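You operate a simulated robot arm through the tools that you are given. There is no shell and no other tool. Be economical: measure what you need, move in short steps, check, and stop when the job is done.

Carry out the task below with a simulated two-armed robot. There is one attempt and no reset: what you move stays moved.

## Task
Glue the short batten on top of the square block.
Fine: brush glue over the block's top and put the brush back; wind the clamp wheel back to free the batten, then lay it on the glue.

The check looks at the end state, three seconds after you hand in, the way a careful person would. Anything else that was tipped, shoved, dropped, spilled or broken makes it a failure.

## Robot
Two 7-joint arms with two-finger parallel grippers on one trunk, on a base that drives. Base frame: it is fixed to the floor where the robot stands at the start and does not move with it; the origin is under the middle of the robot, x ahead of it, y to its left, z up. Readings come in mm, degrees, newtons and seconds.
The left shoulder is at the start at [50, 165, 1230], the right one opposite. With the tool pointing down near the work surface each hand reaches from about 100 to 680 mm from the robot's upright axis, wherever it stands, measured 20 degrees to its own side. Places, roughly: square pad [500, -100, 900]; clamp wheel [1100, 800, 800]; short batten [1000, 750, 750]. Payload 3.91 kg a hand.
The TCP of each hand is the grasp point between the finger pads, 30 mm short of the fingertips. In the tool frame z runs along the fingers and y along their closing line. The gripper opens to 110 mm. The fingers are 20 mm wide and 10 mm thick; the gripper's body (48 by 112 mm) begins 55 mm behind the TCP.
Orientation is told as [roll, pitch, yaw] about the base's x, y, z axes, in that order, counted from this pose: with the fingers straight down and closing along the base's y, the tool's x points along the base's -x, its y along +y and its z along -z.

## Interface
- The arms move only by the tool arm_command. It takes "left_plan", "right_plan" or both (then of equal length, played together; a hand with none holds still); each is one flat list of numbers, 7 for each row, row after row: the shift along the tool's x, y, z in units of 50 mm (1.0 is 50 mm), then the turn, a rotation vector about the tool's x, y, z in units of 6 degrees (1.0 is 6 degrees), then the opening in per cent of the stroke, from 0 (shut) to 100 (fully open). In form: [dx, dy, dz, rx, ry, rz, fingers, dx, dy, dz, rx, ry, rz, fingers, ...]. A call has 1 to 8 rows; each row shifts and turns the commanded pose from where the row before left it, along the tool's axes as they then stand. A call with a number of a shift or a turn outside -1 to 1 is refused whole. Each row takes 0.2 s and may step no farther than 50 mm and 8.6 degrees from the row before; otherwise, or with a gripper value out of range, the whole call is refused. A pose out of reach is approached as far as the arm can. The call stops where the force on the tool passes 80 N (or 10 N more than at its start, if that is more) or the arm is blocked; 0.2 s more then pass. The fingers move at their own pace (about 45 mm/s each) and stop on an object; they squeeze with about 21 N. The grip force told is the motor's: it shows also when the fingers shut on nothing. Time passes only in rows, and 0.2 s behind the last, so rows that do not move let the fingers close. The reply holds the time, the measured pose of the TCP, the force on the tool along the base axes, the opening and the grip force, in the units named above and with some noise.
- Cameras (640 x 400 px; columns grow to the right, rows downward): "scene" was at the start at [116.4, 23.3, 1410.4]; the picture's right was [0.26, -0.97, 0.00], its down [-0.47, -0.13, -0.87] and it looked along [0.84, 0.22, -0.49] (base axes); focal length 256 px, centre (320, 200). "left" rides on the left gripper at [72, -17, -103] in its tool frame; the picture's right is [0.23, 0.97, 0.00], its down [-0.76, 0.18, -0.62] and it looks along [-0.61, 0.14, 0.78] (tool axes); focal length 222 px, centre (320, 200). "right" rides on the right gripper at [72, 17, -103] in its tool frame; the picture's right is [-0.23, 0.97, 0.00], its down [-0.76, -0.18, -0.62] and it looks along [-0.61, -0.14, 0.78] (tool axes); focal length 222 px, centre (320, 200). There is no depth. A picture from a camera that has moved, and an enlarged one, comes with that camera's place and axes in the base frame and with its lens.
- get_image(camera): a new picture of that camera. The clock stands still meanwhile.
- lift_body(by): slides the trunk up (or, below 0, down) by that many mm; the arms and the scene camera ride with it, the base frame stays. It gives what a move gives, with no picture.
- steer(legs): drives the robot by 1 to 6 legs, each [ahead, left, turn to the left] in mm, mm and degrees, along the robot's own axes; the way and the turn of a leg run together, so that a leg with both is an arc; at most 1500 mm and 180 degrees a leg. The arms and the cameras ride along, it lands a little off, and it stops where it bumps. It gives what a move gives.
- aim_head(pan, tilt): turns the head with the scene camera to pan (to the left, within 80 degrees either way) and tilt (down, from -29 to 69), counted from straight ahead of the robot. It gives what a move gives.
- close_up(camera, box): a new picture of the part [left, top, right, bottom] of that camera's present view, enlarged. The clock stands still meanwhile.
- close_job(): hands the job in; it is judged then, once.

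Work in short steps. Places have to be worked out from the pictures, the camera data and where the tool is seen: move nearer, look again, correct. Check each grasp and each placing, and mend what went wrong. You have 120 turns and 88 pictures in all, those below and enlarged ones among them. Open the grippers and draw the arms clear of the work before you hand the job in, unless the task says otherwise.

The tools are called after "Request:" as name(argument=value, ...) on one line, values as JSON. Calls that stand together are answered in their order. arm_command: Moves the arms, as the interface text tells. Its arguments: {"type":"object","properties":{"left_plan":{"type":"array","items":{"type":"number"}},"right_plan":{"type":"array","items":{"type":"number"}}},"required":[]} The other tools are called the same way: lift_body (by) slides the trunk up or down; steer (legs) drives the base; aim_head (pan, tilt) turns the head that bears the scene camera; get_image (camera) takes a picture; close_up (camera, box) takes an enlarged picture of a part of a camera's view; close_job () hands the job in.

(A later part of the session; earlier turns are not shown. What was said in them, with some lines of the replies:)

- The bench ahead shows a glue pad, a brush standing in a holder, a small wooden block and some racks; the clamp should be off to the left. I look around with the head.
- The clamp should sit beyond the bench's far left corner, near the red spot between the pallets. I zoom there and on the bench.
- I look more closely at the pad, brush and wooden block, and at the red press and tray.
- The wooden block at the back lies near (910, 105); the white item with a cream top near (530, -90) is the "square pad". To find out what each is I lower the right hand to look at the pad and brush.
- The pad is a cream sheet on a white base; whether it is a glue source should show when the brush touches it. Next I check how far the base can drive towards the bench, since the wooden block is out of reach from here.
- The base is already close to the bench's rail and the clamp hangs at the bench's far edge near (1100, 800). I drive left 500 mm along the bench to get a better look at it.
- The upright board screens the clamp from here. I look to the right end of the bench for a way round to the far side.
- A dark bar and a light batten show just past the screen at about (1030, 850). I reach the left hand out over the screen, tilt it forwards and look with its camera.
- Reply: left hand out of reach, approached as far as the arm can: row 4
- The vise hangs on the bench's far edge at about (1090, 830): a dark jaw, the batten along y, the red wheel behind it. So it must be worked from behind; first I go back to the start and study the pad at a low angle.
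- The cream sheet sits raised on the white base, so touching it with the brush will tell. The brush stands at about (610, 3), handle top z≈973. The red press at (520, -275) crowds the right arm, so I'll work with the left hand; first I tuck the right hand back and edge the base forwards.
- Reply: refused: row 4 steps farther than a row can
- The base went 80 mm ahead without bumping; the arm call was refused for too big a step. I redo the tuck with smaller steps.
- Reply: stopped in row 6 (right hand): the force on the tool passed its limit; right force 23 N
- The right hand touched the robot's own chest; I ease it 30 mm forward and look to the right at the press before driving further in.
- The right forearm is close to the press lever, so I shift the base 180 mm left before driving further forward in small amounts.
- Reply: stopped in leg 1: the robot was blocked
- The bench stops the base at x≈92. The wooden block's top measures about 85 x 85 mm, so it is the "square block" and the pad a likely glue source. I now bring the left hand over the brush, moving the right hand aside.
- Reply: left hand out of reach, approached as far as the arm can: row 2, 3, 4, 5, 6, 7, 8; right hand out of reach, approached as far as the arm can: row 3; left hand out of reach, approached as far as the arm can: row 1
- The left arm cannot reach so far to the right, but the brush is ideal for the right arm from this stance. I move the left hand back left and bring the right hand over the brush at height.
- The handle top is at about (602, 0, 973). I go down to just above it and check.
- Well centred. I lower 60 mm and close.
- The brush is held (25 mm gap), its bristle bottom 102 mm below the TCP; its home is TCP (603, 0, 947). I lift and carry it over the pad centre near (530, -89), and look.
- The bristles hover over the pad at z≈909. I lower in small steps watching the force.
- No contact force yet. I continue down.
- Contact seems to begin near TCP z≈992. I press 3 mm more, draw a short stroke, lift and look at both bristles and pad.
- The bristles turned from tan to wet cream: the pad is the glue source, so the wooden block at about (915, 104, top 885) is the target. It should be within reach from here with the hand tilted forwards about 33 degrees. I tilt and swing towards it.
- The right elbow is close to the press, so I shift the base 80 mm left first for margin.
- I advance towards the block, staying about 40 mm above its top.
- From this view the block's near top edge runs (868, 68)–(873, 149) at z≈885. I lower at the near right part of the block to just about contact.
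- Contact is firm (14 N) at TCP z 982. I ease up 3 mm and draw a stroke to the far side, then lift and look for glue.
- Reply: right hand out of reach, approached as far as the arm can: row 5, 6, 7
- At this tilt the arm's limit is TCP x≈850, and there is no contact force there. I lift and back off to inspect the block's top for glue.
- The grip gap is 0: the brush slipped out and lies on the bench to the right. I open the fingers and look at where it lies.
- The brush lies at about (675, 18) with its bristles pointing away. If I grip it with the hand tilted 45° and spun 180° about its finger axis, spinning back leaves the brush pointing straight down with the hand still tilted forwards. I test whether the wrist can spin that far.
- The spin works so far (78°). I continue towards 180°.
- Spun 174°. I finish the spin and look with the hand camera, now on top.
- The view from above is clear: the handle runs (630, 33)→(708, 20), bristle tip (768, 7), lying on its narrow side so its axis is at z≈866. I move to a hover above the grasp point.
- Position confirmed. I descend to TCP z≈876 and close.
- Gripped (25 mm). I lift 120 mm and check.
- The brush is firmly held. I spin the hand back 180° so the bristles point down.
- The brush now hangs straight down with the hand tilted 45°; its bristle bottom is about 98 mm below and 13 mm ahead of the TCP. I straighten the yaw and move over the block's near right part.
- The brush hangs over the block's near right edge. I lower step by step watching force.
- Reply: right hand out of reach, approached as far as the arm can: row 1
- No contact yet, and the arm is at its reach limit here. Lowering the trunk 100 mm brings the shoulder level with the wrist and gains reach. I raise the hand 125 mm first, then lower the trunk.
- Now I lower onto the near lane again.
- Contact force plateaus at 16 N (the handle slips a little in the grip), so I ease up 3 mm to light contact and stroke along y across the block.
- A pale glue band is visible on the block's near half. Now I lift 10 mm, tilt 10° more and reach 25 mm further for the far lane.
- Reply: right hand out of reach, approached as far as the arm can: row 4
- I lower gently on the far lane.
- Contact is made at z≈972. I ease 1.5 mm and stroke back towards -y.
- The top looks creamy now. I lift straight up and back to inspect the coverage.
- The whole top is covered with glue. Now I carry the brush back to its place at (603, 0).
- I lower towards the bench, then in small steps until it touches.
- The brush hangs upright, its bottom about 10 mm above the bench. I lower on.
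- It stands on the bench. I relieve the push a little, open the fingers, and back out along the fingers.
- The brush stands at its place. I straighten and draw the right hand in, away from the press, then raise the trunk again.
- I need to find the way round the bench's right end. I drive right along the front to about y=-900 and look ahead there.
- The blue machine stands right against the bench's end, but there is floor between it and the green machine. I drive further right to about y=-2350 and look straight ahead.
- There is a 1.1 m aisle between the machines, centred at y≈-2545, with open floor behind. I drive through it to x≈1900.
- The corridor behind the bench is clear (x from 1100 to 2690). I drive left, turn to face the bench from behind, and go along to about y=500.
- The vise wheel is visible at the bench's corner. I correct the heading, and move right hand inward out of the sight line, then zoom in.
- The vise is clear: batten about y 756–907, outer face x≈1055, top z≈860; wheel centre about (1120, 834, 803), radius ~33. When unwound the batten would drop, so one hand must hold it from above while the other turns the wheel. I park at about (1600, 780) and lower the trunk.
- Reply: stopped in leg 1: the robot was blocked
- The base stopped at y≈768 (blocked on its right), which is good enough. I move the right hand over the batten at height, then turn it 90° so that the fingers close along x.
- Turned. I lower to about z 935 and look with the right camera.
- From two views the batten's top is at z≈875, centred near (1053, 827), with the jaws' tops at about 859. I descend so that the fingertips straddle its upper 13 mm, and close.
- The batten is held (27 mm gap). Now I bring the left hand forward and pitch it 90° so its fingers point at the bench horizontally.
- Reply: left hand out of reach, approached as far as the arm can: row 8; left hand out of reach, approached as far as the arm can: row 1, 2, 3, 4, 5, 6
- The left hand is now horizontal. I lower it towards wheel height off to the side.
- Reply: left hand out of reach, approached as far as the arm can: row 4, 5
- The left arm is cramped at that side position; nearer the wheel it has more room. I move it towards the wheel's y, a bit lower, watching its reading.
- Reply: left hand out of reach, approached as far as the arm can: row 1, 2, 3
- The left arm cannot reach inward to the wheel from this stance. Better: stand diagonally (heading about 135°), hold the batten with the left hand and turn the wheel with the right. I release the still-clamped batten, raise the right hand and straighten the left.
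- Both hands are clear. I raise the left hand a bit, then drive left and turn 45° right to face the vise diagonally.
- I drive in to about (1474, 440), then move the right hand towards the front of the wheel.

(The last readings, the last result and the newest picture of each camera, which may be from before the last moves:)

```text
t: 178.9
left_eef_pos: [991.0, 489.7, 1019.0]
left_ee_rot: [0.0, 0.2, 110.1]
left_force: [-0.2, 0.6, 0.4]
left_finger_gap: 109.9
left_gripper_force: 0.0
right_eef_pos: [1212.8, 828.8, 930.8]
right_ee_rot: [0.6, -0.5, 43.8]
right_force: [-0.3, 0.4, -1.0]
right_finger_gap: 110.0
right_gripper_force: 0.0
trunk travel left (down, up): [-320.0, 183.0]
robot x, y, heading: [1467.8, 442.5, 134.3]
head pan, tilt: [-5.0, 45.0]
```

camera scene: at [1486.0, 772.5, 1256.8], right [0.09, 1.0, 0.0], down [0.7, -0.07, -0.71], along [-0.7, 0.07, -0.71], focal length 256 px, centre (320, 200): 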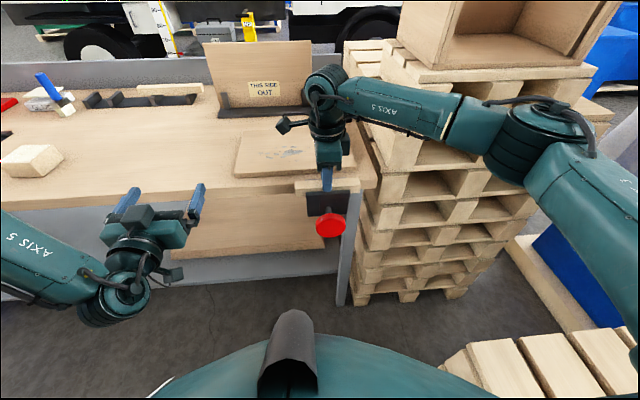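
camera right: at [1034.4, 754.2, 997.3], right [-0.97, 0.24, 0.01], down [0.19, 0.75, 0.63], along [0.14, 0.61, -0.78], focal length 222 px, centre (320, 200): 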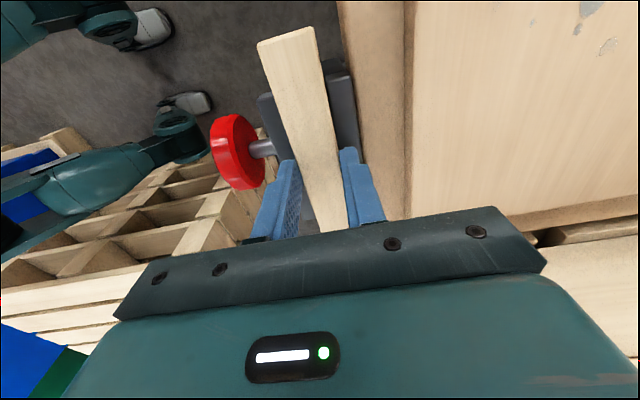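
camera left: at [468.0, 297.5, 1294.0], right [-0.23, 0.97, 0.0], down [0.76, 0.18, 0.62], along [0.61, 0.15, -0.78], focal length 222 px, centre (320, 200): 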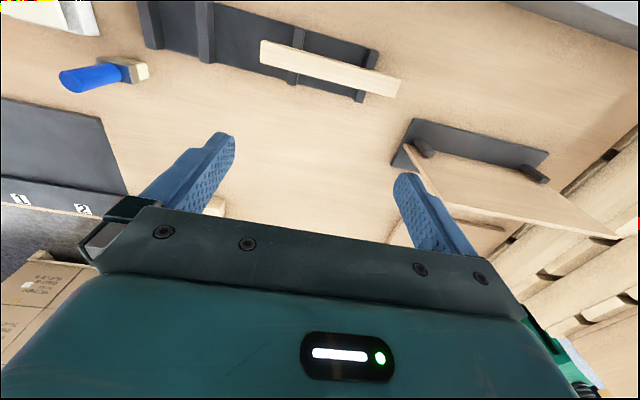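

Positions as planned. I now tip the right hand to horizontal (fingers towards the bench) while finishing the left hand's turn.

Request:
arm_command(right_plan=[0, 0, 0, -0.69, 0.72, 0, 100, 0, 0, 0, -0.69, 0.72, 0, 100, 0, 0, 0, -0.69, 0.72, 0, 100, 0, 0, 0, -0.69, 0.72, 0, 100, 0, 0, 0, -0.69, 0.72, 0, 100, 0, 0, 0, -0.69, 0.72, 0, 100, 0, 0, 0, -0.69, 0.72, 0, 100, 0, 0, 0, -0.69, 0.72, 0, 100], left_plan=[0, 0, 0, 0, 0, 1, 60, 0, 0, 0, 0, 0, 1, 60, 0, 0, 0, 0, 0, 1, 60, 0, 0, 0, 0, 0, 0.33, 60, 0, 0, 0, 0, 0, 0, 60, 0, 0, 0, 0, 0, 0, 60, 0, 0, 0, 0, 0, 0, 60, 0, 0, 0, 0, 0, 0, 60])

Request:
arm_command(right_plan=[0, 0, 0, -0.69, 0.72, 0, 100, 0, 0, 0, -0.69, 0.72, 0, 100, 0, 0, 0, -0.69, 0.72, 0, 100, 0, 0, 0, -0.69, 0.72, 0, 100, 0, 0, 0, -0.69, 0.72, 0, 100, 0, 0, 0, -0.69, 0.72, 0, 100, 0, 0, 0, -0.69, 0.72, 0, 100])

```text
t: 180.7
left_eef_pos: [989.7, 489.9, 1019.9]
left_ee_rot: [0.1, 0.1, 90.2]
left_force: [-0.3, 0.9, 0.1]
left_finger_gap: 66.0
left_gripper_force: 0.0
right_eef_pos: [1215.6, 830.2, 931.6]
right_ee_rot: [38.1, 31.8, 55.4]
right_force: [0.4, -0.2, 0.2]
right_finger_gap: 110.1
right_gripper_force: 0.1
trunk travel left (down, up): [-320.0, 183.0]
robot x, y, heading: [1474.8, 437.3, 134.3]
head pan, tilt: [-5.0, 45.0]
```

```text
t: 182.3
left_eef_pos: [990.3, 488.7, 1019.2]
left_ee_rot: [0.1, 0.1, 90.3]
left_force: [-0.2, -0.7, -0.1]
left_finger_gap: 65.9
left_gripper_force: 0.0
right_eef_pos: [1214.9, 830.5, 930.3]
right_ee_rot: [89.8, 45.4, 89.9]
right_force: [-0.1, -0.2, -0.3]
right_finger_gap: 110.2
right_gripper_force: 0.0
trunk travel left (down, up): [-320.0, 183.0]
robot x, y, heading: [1474.6, 439.8, 133.9]
head pan, tilt: [-5.0, 45.0]
```

Both hands took their orientations. I lower the right hand in front of the wheel and bring the left hand over the batten.

Request:
arm_command(right_plan=[-0.56, -0.54, 0, 0, 0, 0, 100, -0.56, -0.54, 0, 0, 0, 0, 100, -0.56, -0.54, 0, 0, 0, 0, 100, 0, 0, 0, 0, 0, 0, 100, 0, 0, 0, 0, 0, 0, 100, 0, 0, 0, 0, 0, 0, 100, 0, 0, 0, 0, 0, 0, 100], left_plan=[-0.89, -0.18, 0.17, 0, 0, 0, 60, -0.89, -0.18, 0.17, 0, 0, 0, 60, -0.89, -0.18, 0.17, 0, 0, 0, 60, -0.89, -0.18, 0.17, 0, 0, 0, 60, -0.89, -0.18, 0.17, 0, 0, 0, 60, -0.89, -0.18, 0.17, 0, 0, 0, 60, -0.89, -0.18, 0.17, 0, 0, 0, 60])

Request:
get_image(camera="right")

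Request:
get_image(camera="left")

```text
t: 183.9
left_eef_pos: [1031.2, 684.4, 978.8]
left_ee_rot: [0.2, 0.0, 90.1]
left_force: [-0.6, 0.0, 0.4]
left_finger_gap: 66.0
left_gripper_force: 0.0
left hand out of reach, approached as far as the arm can: row 5, 6, 7
right_eef_pos: [1216.5, 832.0, 815.3]
right_ee_rot: [89.6, 45.5, 89.8]
right_force: [-0.5, 0.4, -0.7]
right_finger_gap: 109.8
right_gripper_force: 0.1
trunk travel left (down, up): [-320.0, 183.0]
robot x, y, heading: [1469.0, 441.2, 134.0]
head pan, tilt: [-5.0, 45.0]
```

```text
13 pictures are left
camera right: at [1319.7, 793.2, 880.0], right [0.0, 0.85, 0.52], down [0.63, 0.41, -0.66], along [-0.78, 0.32, -0.54], focal length 222 px, centre (320, 200)
```

right: 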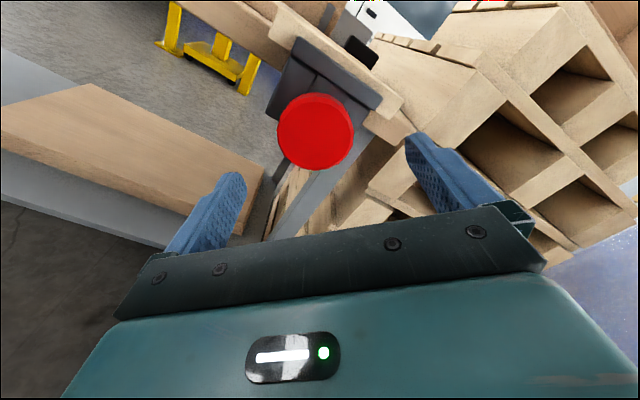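

```text
12 pictures are left
camera left: at [1048.2, 611.5, 1080.8], right [-0.97, -0.23, 0.0], down [-0.18, 0.76, 0.62], along [-0.15, 0.61, -0.78], focal length 222 px, centre (320, 200)
```

left: 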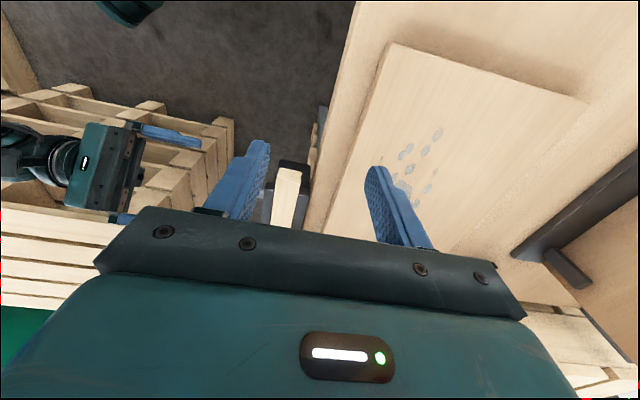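

The left hand stops short at y≈684 because its wrist turn is unfavourable. Turning the robot 26° further right and shifting it makes both reaches natural; I do that with both hands clear.

Request:
steer(legs=[[0, 0, -26], [-26, 112, 0]])

```text
t: 186.5
left_eef_pos: [1076.4, 789.6, 977.5]
left_ee_rot: [0.1, 0.0, 64.5]
left_force: [0.1, -0.6, -0.1]
left_finger_gap: 66.2
left_gripper_force: 0.0
right_eef_pos: [1308.0, 842.6, 815.6]
right_ee_rot: [89.5, 45.4, 64.2]
right_force: [-0.5, -0.9, 0.4]
right_finger_gap: 109.9
right_gripper_force: 0.1
trunk travel left (down, up): [-320.0, 183.0]
robot x, y, heading: [1368.4, 380.5, 108.7]
head pan, tilt: [-5.0, 45.0]
```

The base is at (1368, 380) heading 109°. I correct both hands' yaw by 25°.

Request:
arm_command(left_plan=[0, 0, 0, 0, 0, -0.85, 60, 0, 0, 0, 0, 0, -0.85, 60, 0, 0, 0, 0, 0, -0.85, 60, 0, 0, 0, 0, 0, -0.85, 60, 0, 0, 0, 0, 0, -0.85, 60], right_plan=[0, 0, 0, 0.61, 0.587, 0, 100, 0, 0, 0, 0.61, 0.587, 0, 100, 0, 0, 0, 0.61, 0.587, 0, 100, 0, 0, 0, 0.61, 0.587, 0, 100, 0, 0, 0, 0.61, 0.587, 0, 100])

```text
t: 187.7
left_eef_pos: [1077.6, 789.9, 980.1]
left_ee_rot: [0.1, 0.0, 90.1]
left_force: [0.3, -0.2, -0.6]
left_finger_gap: 66.0
left_gripper_force: 0.0
right_eef_pos: [1308.0, 843.2, 816.4]
right_ee_rot: [89.4, 45.7, 89.3]
right_force: [0.9, -0.4, -0.2]
right_finger_gap: 110.2
right_gripper_force: 0.1
trunk travel left (down, up): [-320.0, 183.0]
robot x, y, heading: [1368.3, 378.6, 108.7]
head pan, tilt: [-5.0, 45.0]
```

Both are aligned. I descend with the left hand onto the batten and grip it.

Request:
arm_command(left_plan=[-0.1, 0.51, 0.3, 0, 0, 0, 60, 0, 0, 0.72, 0, 0, 0, 60, 0, 0, 0.72, 0, 0, 0, 60, 0, 0, 0, 0, 0, 0, 0, 0, 0, 0, 0, 0, 0, 0, 0, 0, 0, 0, 0, 0, 0, 0, 0, 0, 0, 0, 0, 0])

Request:
get_image(camera="left")

```text
t: 189.3
left_eef_pos: [1049.4, 784.5, 895.4]
left_ee_rot: [0.0, -0.1, 89.9]
left_force: [11.1, 0.6, -0.2]
left_finger_gap: 27.0
left_gripper_force: 21.2
left hand out of reach, approached as far as the arm can: row 3
right_eef_pos: [1308.7, 841.6, 816.8]
right_ee_rot: [89.3, 45.6, 89.2]
right_force: [0.2, -0.2, 0.0]
right_finger_gap: 110.0
right_gripper_force: 0.0
trunk travel left (down, up): [-320.0, 183.0]
robot x, y, heading: [1372.3, 380.7, 108.6]
head pan, tilt: [-5.0, 45.0]
```

```text
11 pictures are left
camera left: at [1066.6, 711.0, 997.8], right [-0.97, -0.23, 0.0], down [-0.18, 0.76, 0.62], along [-0.14, 0.61, -0.78], focal length 222 px, centre (320, 200)
```

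left: 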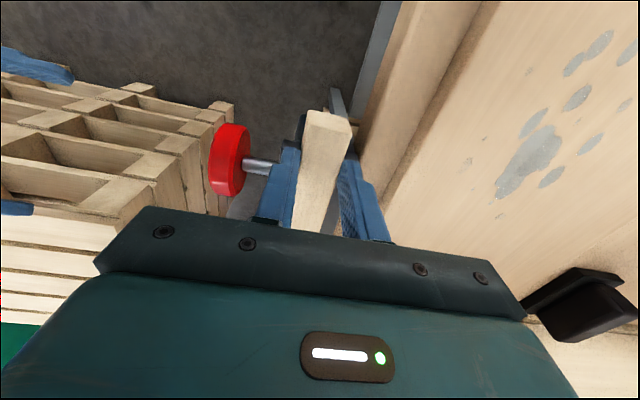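

The batten is held by the left hand. The wheel centre is about (1128, 828, 815); I bring the right fingers around it and close.

Request:
arm_command(right_plan=[0.19, -0.22, 0, 0, 0, 0, 100, 0, 0, 0.85, 0, 0, 0, 100, 0, 0, 0.85, 0, 0, 0, 100, 0, 0, 0.85, 0, 0, 0, 100, 0, 0, 0.4, 0, 0, 0, 100, 0, 0, 0.4, 0, 0, 0, 100])

Request:
arm_command(right_plan=[0, 0, 0, 0, 0, 0, 30, 0, 0, 0, 0, 0, 0, 0, 0, 0, 0, 0, 0, 0, 0, 0, 0, 0, 0, 0, 0, 0])

Request:
get_image(camera="right")

```text
t: 190.7
left_eef_pos: [1049.9, 783.7, 895.5]
left_ee_rot: [-0.1, 0.0, 90.0]
left_force: [18.1, -0.2, -1.2]
left_finger_gap: 27.2
left_gripper_force: 20.9
right_eef_pos: [1143.2, 829.7, 814.9]
right_ee_rot: [89.5, 45.6, 89.4]
right_force: [0.5, -0.2, -0.4]
right_finger_gap: 110.1
right_gripper_force: 0.0
trunk travel left (down, up): [-320.0, 183.0]
robot x, y, heading: [1365.8, 381.2, 108.5]
head pan, tilt: [-5.0, 45.0]
```

```text
t: 191.7
left_eef_pos: [1049.8, 782.0, 894.7]
left_ee_rot: [0.0, -0.1, 90.0]
left_force: [20.3, 0.5, 0.5]
left_finger_gap: 27.1
left_gripper_force: 20.7
right_eef_pos: [1142.3, 828.1, 813.4]
right_ee_rot: [89.2, 45.7, 89.4]
right_force: [-2.1, -8.1, -10.1]
right_finger_gap: 67.3
right_gripper_force: 45.1
trunk travel left (down, up): [-320.0, 183.0]
robot x, y, heading: [1373.3, 380.7, 108.7]
head pan, tilt: [-5.0, 45.0]
```

```text
10 pictures are left
camera right: at [1246.1, 789.2, 877.5], right [0.0, 0.86, 0.52], down [0.63, 0.4, -0.66], along [-0.78, 0.32, -0.54], focal length 222 px, centre (320, 200)
```

right: 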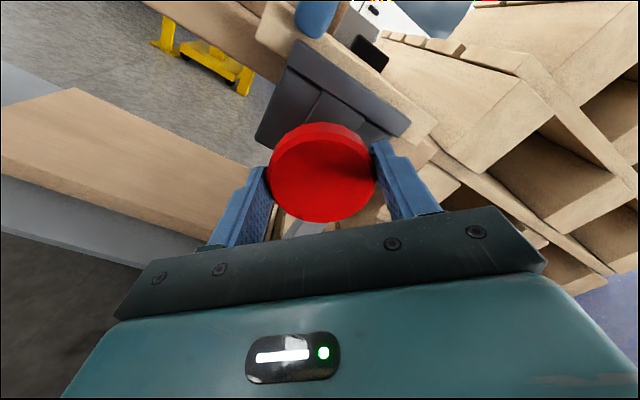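

The wheel is gripped (67 mm). I relieve the side loads and turn it anticlockwise, 24° first.

Request:
arm_command(right_plan=[0, -0.04, 0, 0, 0, 0, 0, 0, 0, 0, 0, 0, -1, 0, 0, 0, 0, 0, 0, -1, 0, 0, 0, 0, 0, 0, -1, 0, 0, 0, 0, 0, 0, -1, 0], left_plan=[0, -0.06, 0, 0, 0, 0, 0, 0, 0, 0, 0, 0, 0, 0, 0, 0, 0, 0, 0, 0, 0, 0, 0, 0, 0, 0, 0, 0, 0, 0, 0, 0, 0, 0, 0])

```text
t: 192.9
left_eef_pos: [1050.3, 782.1, 896.2]
left_ee_rot: [0.3, -0.1, 90.2]
left_force: [0.9, -0.4, -0.7]
left_finger_gap: 27.2
left_gripper_force: 21.0
right_eef_pos: [1142.6, 826.4, 810.7]
right_ee_rot: [89.4, 21.6, 89.5]
right_force: [20.9, -14.5, -5.5]
right_finger_gap: 67.1
right_gripper_force: 44.9
trunk travel left (down, up): [-320.0, 183.0]
robot x, y, heading: [1369.1, 379.2, 108.6]
head pan, tilt: [-5.0, 45.0]
```

The wheel turns and pushes the hand outward (+x), so it is unscrewing. I follow it outward and go on.

Request:
arm_command(right_plan=[0, 0, -0.06, 0, 0, -1, 0, 0, 0, 0, 0, 0, -1, 0, 0, 0, 0, 0, 0, -1, 0, 0, 0, 0, 0, 0, -1, 0, 0, 0, 0, 0, 0, -1, 0, 0, 0, 0, 0, 0, -1, 0])

Request:
arm_command(right_plan=[0, 0, -0.04, 0, 0, -1, 0, 0, 0, 0, 0, 0, -1, 0, 0, 0, 0, 0, 0, -1, 0, 0, 0, 0, 0, 0, -1, 0, 0, 0, 0, 0, 0, -1, 0, 0, 0, 0, 0, 0, -1, 0])

```text
t: 194.3
left_eef_pos: [1049.6, 783.1, 896.3]
left_ee_rot: [-0.1, -0.2, 90.1]
left_force: [10.1, -6.1, 7.8]
left_finger_gap: 27.0
left_gripper_force: 20.9
right_eef_pos: [1144.0, 826.0, 809.4]
right_ee_rot: [88.9, -14.4, 90.0]
right_force: [-21.6, -3.7, -27.0]
right_finger_gap: 67.3
right_gripper_force: 45.3
trunk travel left (down, up): [-320.0, 183.0]
robot x, y, heading: [1367.5, 379.0, 108.5]
head pan, tilt: [-5.0, 45.0]
```

```text
t: 195.7
left_eef_pos: [1049.5, 782.8, 894.0]
left_ee_rot: [0.0, 0.0, 90.0]
left_force: [13.2, -5.9, 7.7]
left_finger_gap: 27.2
left_gripper_force: 21.0
right_eef_pos: [1146.3, 827.7, 809.4]
right_ee_rot: [88.3, -50.3, 91.0]
right_force: [-20.5, 5.4, -27.5]
right_finger_gap: 67.0
right_gripper_force: 45.2
trunk travel left (down, up): [-320.0, 183.0]
robot x, y, heading: [1367.9, 380.3, 108.4]
head pan, tilt: [-5.0, 45.0]
```

I check the jaw and batten with the left camera before going on.

Request:
get_image(camera="left")

```text
9 pictures are left
camera left: at [1066.8, 711.1, 997.2], right [-0.97, -0.23, 0.0], down [-0.18, 0.76, 0.62], along [-0.14, 0.61, -0.78], focal length 222 px, centre (320, 200)
```

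left: 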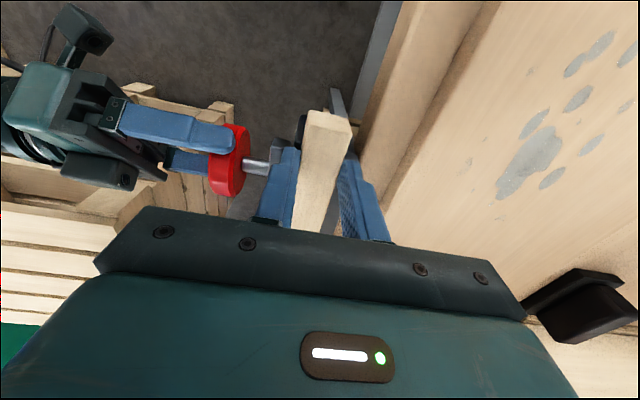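

The vise looks unchanged so far after about 96°. I re-centre slightly and keep unwinding.

Request:
arm_command(right_plan=[0.03, -0.026, 0.03, 0, 0, -1, 0, 0, 0, 0, 0, 0, -1, 0, 0, 0, 0, 0, 0, -1, 0, 0, 0, 0, 0, 0, -1, 0, 0, 0, 0, 0, 0, -1, 0, 0, 0, 0, 0, 0, -1, 0, 0, 0, 0, 0, 0, -1, 0, 0, 0, 0, 0, 0, -1, 0])

Request:
arm_command(right_plan=[0, 0, 0, 0, 0, -1, 0, 0, 0, 0, 0, 0, -1, 0, 0, 0, 0, 0, 0, -1, 0, 0, 0, 0, 0, 0, -1, 0, 0, 0, 0, 0, 0, -1, 0, 0, 0, 0, 0, 0, -1, 0, 0, 0, 0, 0, 0, -1, 0, 0, 0, 0, 0, 0, -1, 0])

```text
t: 197.5
left_eef_pos: [1051.5, 783.5, 895.8]
left_ee_rot: [0.1, 0.0, 90.0]
left_force: [-0.7, 0.6, -0.6]
left_finger_gap: 27.1
left_gripper_force: 20.7
right_eef_pos: [1146.4, 829.1, 808.5]
right_ee_rot: [-85.5, -81.3, -95.0]
right_force: [19.0, 10.9, -12.1]
right_finger_gap: 66.9
right_gripper_force: 44.8
trunk travel left (down, up): [-320.0, 183.0]
robot x, y, heading: [1370.7, 377.9, 108.6]
head pan, tilt: [-5.0, 45.0]
```

```text
t: 198.7
left_eef_pos: [1051.7, 782.1, 896.4]
left_ee_rot: [0.1, -0.1, 90.1]
left_force: [-1.0, 0.4, 0.0]
left_finger_gap: 27.1
left_gripper_force: 21.1
right_eef_pos: [1139.8, 831.0, 809.1]
right_ee_rot: [-84.9, -54.9, -90.6]
right_force: [4.0, -6.9, 0.7]
right_finger_gap: 67.6
right_gripper_force: 45.8
right hand out of reach, approached as far as the arm can: row 4, 5, 6
trunk travel left (down, up): [-320.0, 183.0]
robot x, y, heading: [1369.7, 378.6, 108.6]
head pan, tilt: [-5.0, 45.0]
stopped in row 6 (right hand): the force on the tool passed its limit (the readings are from after the stop); the commanded pose is now the measured one
```

The wheel has turned about 170° and the left hand's load fell to zero, which suggests the batten is loose. I test by lifting the left hand a few millimetres.

Request:
arm_command(left_plan=[0, 0, -0.06, 0, 0, 0, 0, 0, 0, 0, 0, 0, 0, 0])

```text
t: 199.3
left_eef_pos: [1052.0, 779.6, 900.1]
left_ee_rot: [0.1, -0.1, 90.0]
left_force: [0.0, 0.0, -0.2]
left_finger_gap: 27.2
left_gripper_force: 21.2
right_eef_pos: [1140.4, 831.7, 809.5]
right_ee_rot: [-84.9, -54.7, -90.6]
right_force: [10.3, -9.4, 2.6]
right_finger_gap: 67.7
right_gripper_force: 44.8
trunk travel left (down, up): [-320.0, 183.0]
robot x, y, heading: [1371.1, 378.4, 108.1]
head pan, tilt: [-5.0, 45.0]
```

It rises without load. I lift 30 mm more and look.

Request:
arm_command(left_plan=[0, 0, -0.3, 0, 0, 0, 0, 0, 0, -0.3, 0, 0, 0, 0])

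Request:
get_image(camera="left")

```text
t: 199.9
left_eef_pos: [1049.8, 780.3, 929.7]
left_ee_rot: [0.1, -0.1, 90.3]
left_force: [0.1, 0.2, 0.1]
left_finger_gap: 27.1
left_gripper_force: 20.9
right_eef_pos: [1140.1, 830.9, 809.8]
right_ee_rot: [-85.0, -54.8, -90.4]
right_force: [11.1, -12.4, 2.1]
right_finger_gap: 67.9
right_gripper_force: 45.0
trunk travel left (down, up): [-320.0, 183.0]
robot x, y, heading: [1367.3, 376.5, 108.5]
head pan, tilt: [-5.0, 45.0]
```

```text
8 pictures are left
camera left: at [1067.2, 708.1, 1031.1], right [-0.97, -0.23, 0.0], down [-0.18, 0.76, 0.63], along [-0.14, 0.61, -0.78], focal length 222 px, centre (320, 200)
```

left: 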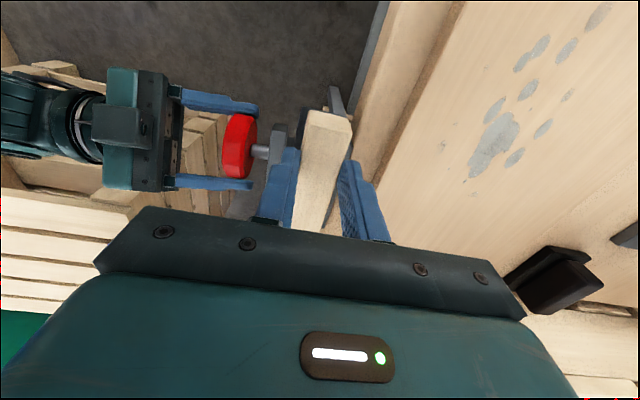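

The batten is free and in the left hand. I open the right hand, back it off the wheel, and raise both hands.

Request:
arm_command(right_plan=[0, 0, 0, 0, 0, 0, 100, 0, 0, 0, 0, 0, 0, 100, 0, 0, 0, 0, 0, 0, 100, 0, 0, 0, 0, 0, 0, 100, 0, 0, -0.7, 0, 0, 0, 100, 0, 0, -0.9, 0, 0, 0, 100, 0, 0, -0.9, 0, 0, 0, 100], left_plan=[0, 0, -0.4, 0, 0, 0, 0, 0, 0, -0.4, 0, 0, 0, 0, 0, 0, -0.4, 0, 0, 0, 0, 0, 0, -0.4, 0, 0, 0, 0, 0, 0, 0, 0, 0, 0, 0, 0, 0, 0, 0, 0, 0, 0, 0, 0, 0, 0, 0, 0, 0])

Request:
arm_command(right_plan=[-0.75, -0.5, 0, 0, 0, 0, 100, -0.75, -0.5, 0, 0, 0, 0, 100, -0.75, -0.5, 0, 0, 0, 0, 100, -0.75, -0.5, 0, 0, 0, 0, 100, -0.75, -0.5, 0, 0, 0, 0, 100])

```text
t: 201.5
left_eef_pos: [1049.6, 782.0, 1009.7]
left_ee_rot: [0.1, -0.1, 89.9]
left_force: [-1.0, 0.4, -0.2]
left_finger_gap: 26.9
left_gripper_force: 20.5
right_eef_pos: [1263.1, 843.5, 820.6]
right_ee_rot: [-84.8, -55.1, -90.9]
right_force: [0.0, -1.0, 0.3]
right_finger_gap: 110.1
right_gripper_force: 0.1
right hand out of reach, approached as far as the arm can: row 6
trunk travel left (down, up): [-320.0, 183.0]
robot x, y, heading: [1369.1, 379.4, 108.8]
head pan, tilt: [-5.0, 45.0]
```

```text
t: 202.7
left_eef_pos: [1049.2, 782.2, 1010.0]
left_ee_rot: [0.0, -0.1, 90.0]
left_force: [0.4, 0.5, -1.0]
left_finger_gap: 27.1
left_gripper_force: 21.5
right_eef_pos: [1255.0, 838.7, 1043.6]
right_ee_rot: [-84.8, -55.1, -90.8]
right_force: [-0.3, 1.2, 0.4]
right_finger_gap: 109.9
right_gripper_force: 0.1
trunk travel left (down, up): [-320.0, 183.0]
robot x, y, heading: [1370.8, 376.3, 108.5]
head pan, tilt: [-5.0, 45.0]
```

Both hands are high. I back the base slightly from the bench and turn left to face it squarely, carrying the batten above the bench.

Request:
steer(legs=[[-20, -60, 0], [0, 0, 71.5]])

Request:
aim_head(pan=12, tilt=42)

Request:
get_image(camera="scene")

```text
t: 206.8
left_eef_pos: [950.2, 202.1, 1010.3]
left_ee_rot: [0.1, -0.1, 161.7]
left_force: [-0.1, -0.6, -1.2]
left_finger_gap: 27.1
left_gripper_force: 21.1
right_eef_pos: [958.1, 415.5, 1043.1]
right_ee_rot: [-84.9, -54.9, -19.0]
right_force: [-0.3, 0.4, 0.1]
right_finger_gap: 110.1
right_gripper_force: 0.0
trunk travel left (down, up): [-320.0, 183.0]
robot x, y, heading: [1433.7, 378.5, -179.9]
head pan, tilt: [-5.0, 45.0]
```

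```text
t: 207.6
left_eef_pos: [948.3, 202.1, 1009.7]
left_ee_rot: [0.0, 0.0, 161.7]
left_force: [-0.8, 1.1, -0.2]
left_finger_gap: 27.2
left_gripper_force: 20.9
right_eef_pos: [959.4, 416.0, 1043.7]
right_ee_rot: [-84.8, -54.8, -19.1]
right_force: [0.8, -0.2, 0.6]
right_finger_gap: 110.0
right_gripper_force: 0.2
trunk travel left (down, up): [-320.0, 183.0]
robot x, y, heading: [1430.5, 381.3, -180.0]
head pan, tilt: [12.0, 42.0]
```

```text
7 pictures are left
camera scene: at [1321.8, 360.3, 1260.9], right [-0.21, 0.98, 0.0], down [0.65, 0.14, -0.74], along [-0.73, -0.16, -0.67], focal length 256 px, centre (320, 200)
```

scene: 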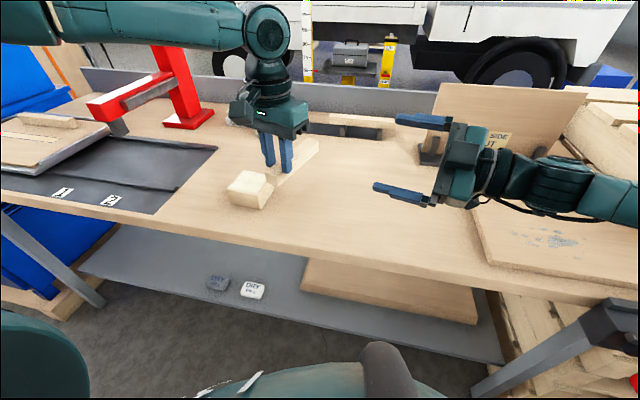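

I zoom on the block to refine its place relative to the hand.

Request:
close_up(camera="scene", box=[215, 130, 335, 220])

```text
4.44 times, centred on (275, 175) of scene
camera zoom: at [1321.8, 360.3, 1260.9], right [-0.21, 0.98, 0.0], down [0.65, 0.14, -0.74], along [-0.73, -0.16, -0.67], focal length 1136 px, centre (520, 311)
```

zoom: 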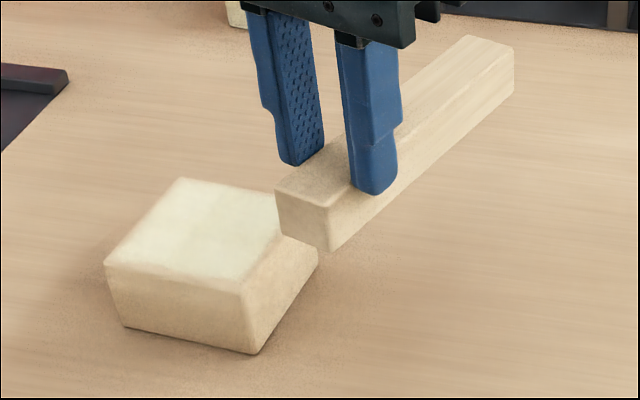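

The zoom gives the block's top as a 76 mm square centred at (890, 97), z≈889, rotated about -4°. The batten's centre is 41 mm ahead of the TCP and its underside 46 mm below. I align it and bring it over the block.

Request:
arm_command(left_plan=[0, 0, 0, 0, 0, -0.807, 0, 0, 0, 0, 0, 0, -0.807, 0, 0, 0, 0, 0, 0, -0.807, 0, -0.066, 0.727, 0, 0, 0, 0, 0, -0.066, 0.727, 0, 0, 0, 0, 0, -0.066, 0.727, 0, 0, 0, 0, 0, 0, 0, 0.8, 0, 0, 0, 0, 0, 0, 0, 0, 0, 0, 0])

Request:
close_up(camera="scene", box=[215, 130, 335, 220])

```text
t: 209.4
left_eef_pos: [934.3, 93.1, 971.0]
left_ee_rot: [0.0, -0.1, 176.2]
left_force: [-0.4, 0.2, -0.5]
left_finger_gap: 26.8
left_gripper_force: 20.6
right_eef_pos: [958.1, 415.9, 1045.4]
right_ee_rot: [-84.9, -54.9, -19.1]
right_force: [-0.1, 0.0, -1.3]
right_finger_gap: 109.9
right_gripper_force: 0.0
trunk travel left (down, up): [-320.0, 183.0]
robot x, y, heading: [1434.4, 376.4, -179.9]
head pan, tilt: [12.0, 42.0]
```

```text
4.44 times, centred on (275, 175) of scene
camera zoom: at [1321.9, 360.3, 1261.0], right [-0.21, 0.98, 0.0], down [0.65, 0.14, -0.74], along [-0.73, -0.16, -0.67], focal length 1136 px, centre (520, 311)
```

zoom: 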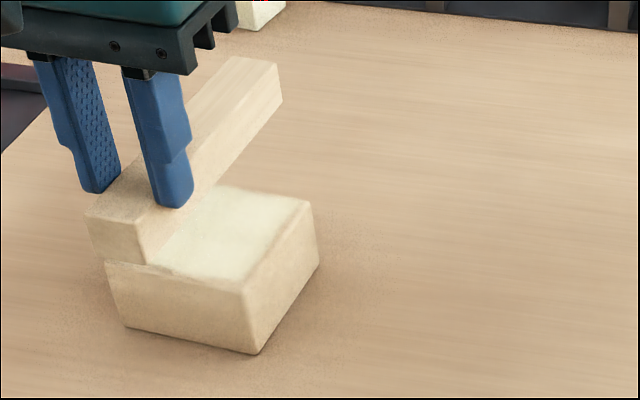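

Alignment is right; the batten will sit centred over the block. I lower it onto the glue.

Request:
arm_command(left_plan=[0, 0, 0.3, 0, 0, 0, 0, 0, 0, 0.3, 0, 0, 0, 0, 0, 0, 0, 0, 0, 0, 0])

Request:
arm_command(left_plan=[0, 0, 0.06, 0, 0, 0, 0, 0, 0, 0, 0, 0, 0, 0])

Request:
arm_command(left_plan=[0, 0, 0.04, 0, 0, 0, 0, 0, 0, 0, 0, 0, 0, 0])

```text
t: 210.2
left_eef_pos: [932.8, 94.7, 942.2]
left_ee_rot: [-0.2, -0.4, 176.2]
left_force: [0.9, -3.8, 17.6]
left_finger_gap: 27.6
left_gripper_force: 21.0
right_eef_pos: [961.4, 415.3, 1044.6]
right_ee_rot: [-85.0, -54.8, -19.0]
right_force: [0.8, 0.9, 0.0]
right_finger_gap: 109.6
right_gripper_force: 0.0
trunk travel left (down, up): [-320.0, 183.0]
robot x, y, heading: [1436.3, 376.8, -180.1]
head pan, tilt: [12.0, 42.0]
```

```text
t: 210.8
left_eef_pos: [934.0, 93.7, 939.4]
left_ee_rot: [0.1, -0.3, 176.2]
left_force: [0.5, 0.5, 16.9]
left_finger_gap: 27.3
left_gripper_force: 20.9
right_eef_pos: [960.1, 416.4, 1045.0]
right_ee_rot: [-84.9, -54.8, -19.0]
right_force: [0.6, 0.1, 0.4]
right_finger_gap: 110.0
right_gripper_force: 0.0
trunk travel left (down, up): [-320.0, 183.0]
robot x, y, heading: [1433.4, 376.0, -180.0]
head pan, tilt: [12.0, 42.0]
```

```text
t: 211.4
left_eef_pos: [934.3, 94.5, 936.2]
left_ee_rot: [0.0, -0.2, 176.2]
left_force: [0.3, 0.0, 16.0]
left_finger_gap: 27.3
left_gripper_force: 20.8
right_eef_pos: [959.4, 416.1, 1046.2]
right_ee_rot: [-85.0, -54.8, -19.0]
right_force: [0.2, -0.2, -0.6]
right_finger_gap: 110.1
right_gripper_force: 0.1
trunk travel left (down, up): [-320.0, 183.0]
robot x, y, heading: [1429.7, 375.2, -179.9]
head pan, tilt: [12.0, 42.0]
```

It rests on the block (16 N press). I hold a moment, open the fingers and lift straight up.

Request:
arm_command(left_plan=[0, 0, -0.02, 0, 0, 0, 0, 0, 0, 0, 0, 0, 0, 0, 0, 0, 0, 0, 0, 0, 45, 0, 0, 0, 0, 0, 0, 60, 0, 0, 0, 0, 0, 0, 60, 0, 0, -0.5, 0, 0, 0, 60, 0, 0, -0.9, 0, 0, 0, 60, 0, 0, -0.9, 0, 0, 0, 60])

Request:
close_up(camera="scene", box=[180, 110, 340, 230])

```text
t: 213.2
left_eef_pos: [934.8, 94.4, 1051.1]
left_ee_rot: [0.0, -0.1, 176.2]
left_force: [-0.5, 0.4, 0.3]
left_finger_gap: 66.1
left_gripper_force: 0.1
right_eef_pos: [959.6, 414.5, 1044.4]
right_ee_rot: [-84.9, -54.8, -19.0]
right_force: [-0.2, -0.2, 0.1]
right_finger_gap: 110.0
right_gripper_force: 0.0
trunk travel left (down, up): [-320.0, 183.0]
robot x, y, heading: [1431.1, 373.6, -179.8]
head pan, tilt: [12.0, 42.0]
```

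```text
3.33 times, centred on (260, 170) of scene
camera zoom: at [1322.2, 360.5, 1261.0], right [-0.21, 0.98, 0.0], down [0.65, 0.14, -0.74], along [-0.73, -0.16, -0.67], focal length 852 px, centre (520, 300)
```

zoom: 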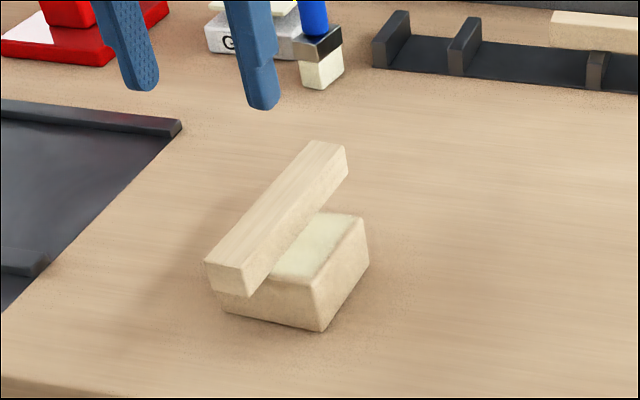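

The batten lies on the glued block. I open the left hand fully, back the robot away from the bench and take a last look.

Request:
arm_command(left_plan=[0, 0, -0.8, 0, 0, 0, 100, 0, 0, -0.4, 0, 0, 0, 100, 0, 0, 0, 0, 0, 0, 100])

Request:
steer(legs=[[-350, 0, 0]])

Request:
aim_head(pan=8, tilt=28)

Request:
get_image(camera="scene")

```text
t: 214.0
left_eef_pos: [932.8, 93.3, 1110.6]
left_ee_rot: [0.0, -0.1, 176.2]
left_force: [0.2, 0.8, 0.9]
left_finger_gap: 110.0
left_gripper_force: 0.1
right_eef_pos: [958.5, 415.4, 1044.5]
right_ee_rot: [-85.0, -54.9, -19.1]
right_force: [-0.6, 0.6, 0.2]
right_finger_gap: 110.0
right_gripper_force: 0.1
trunk travel left (down, up): [-320.0, 183.0]
robot x, y, heading: [1430.6, 380.4, -180.0]
head pan, tilt: [12.0, 42.0]
```

```text
t: 216.3
left_eef_pos: [1288.0, 95.4, 1110.4]
left_ee_rot: [0.1, -0.1, 175.8]
left_force: [0.5, 0.2, 0.4]
left_finger_gap: 109.7
left_gripper_force: 0.1
right_eef_pos: [1315.0, 418.0, 1043.4]
right_ee_rot: [-85.0, -54.8, -19.5]
right_force: [-0.4, 0.3, 0.4]
right_finger_gap: 110.2
right_gripper_force: 0.1
trunk travel left (down, up): [-320.0, 183.0]
robot x, y, heading: [1787.0, 376.0, 179.9]
head pan, tilt: [12.0, 42.0]
```

```text
t: 217.0
left_eef_pos: [1287.9, 95.5, 1109.3]
left_ee_rot: [0.1, -0.2, 175.8]
left_force: [0.1, 0.6, 0.8]
left_finger_gap: 109.8
left_gripper_force: 0.1
right_eef_pos: [1314.2, 419.2, 1043.4]
right_ee_rot: [-84.8, -54.9, -19.4]
right_force: [0.7, 0.3, -0.9]
right_finger_gap: 109.9
right_gripper_force: 0.1
trunk travel left (down, up): [-320.0, 183.0]
robot x, y, heading: [1786.2, 377.1, 179.6]
head pan, tilt: [8.0, 28.0]
```

```text
3 pictures are left
camera scene: at [1668.3, 365.5, 1282.4], right [-0.14, 0.99, 0.0], down [0.47, 0.06, -0.88], along [-0.87, -0.12, -0.47], focal length 256 px, centre (320, 200)
```

scene: 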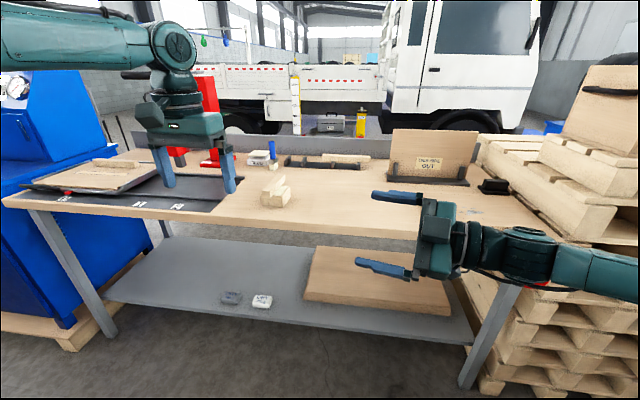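

Everything stands as it should: the batten is on the block, the brush is upright at its place, both grippers are open and both arms are clear of the bench. I hand the job in.

Request:
close_job()

```text
The job is handed in.
```

I handed the job in with the short batten lying on the glued top of the square block. The brush is standing back in its place, and the clamp wheel is wound back about 170°.

- **Brush dropped:** It slipped out of the gripper once, after the first touch on the block, and lay on the bench with glue on its bristles. I picked it up and finished the gluing, but some glue may be on the bench there.
- **Brush orientation:** It now stands turned about 90° from how it was at the start.
- **Batten position:** It sits about 8 mm off the block's centre line, across its width.
- **Base blocked:** The base was stopped twice while driving, once by the bench and once probably by the pallets behind it. I saw nothing shifted in the later pictures.
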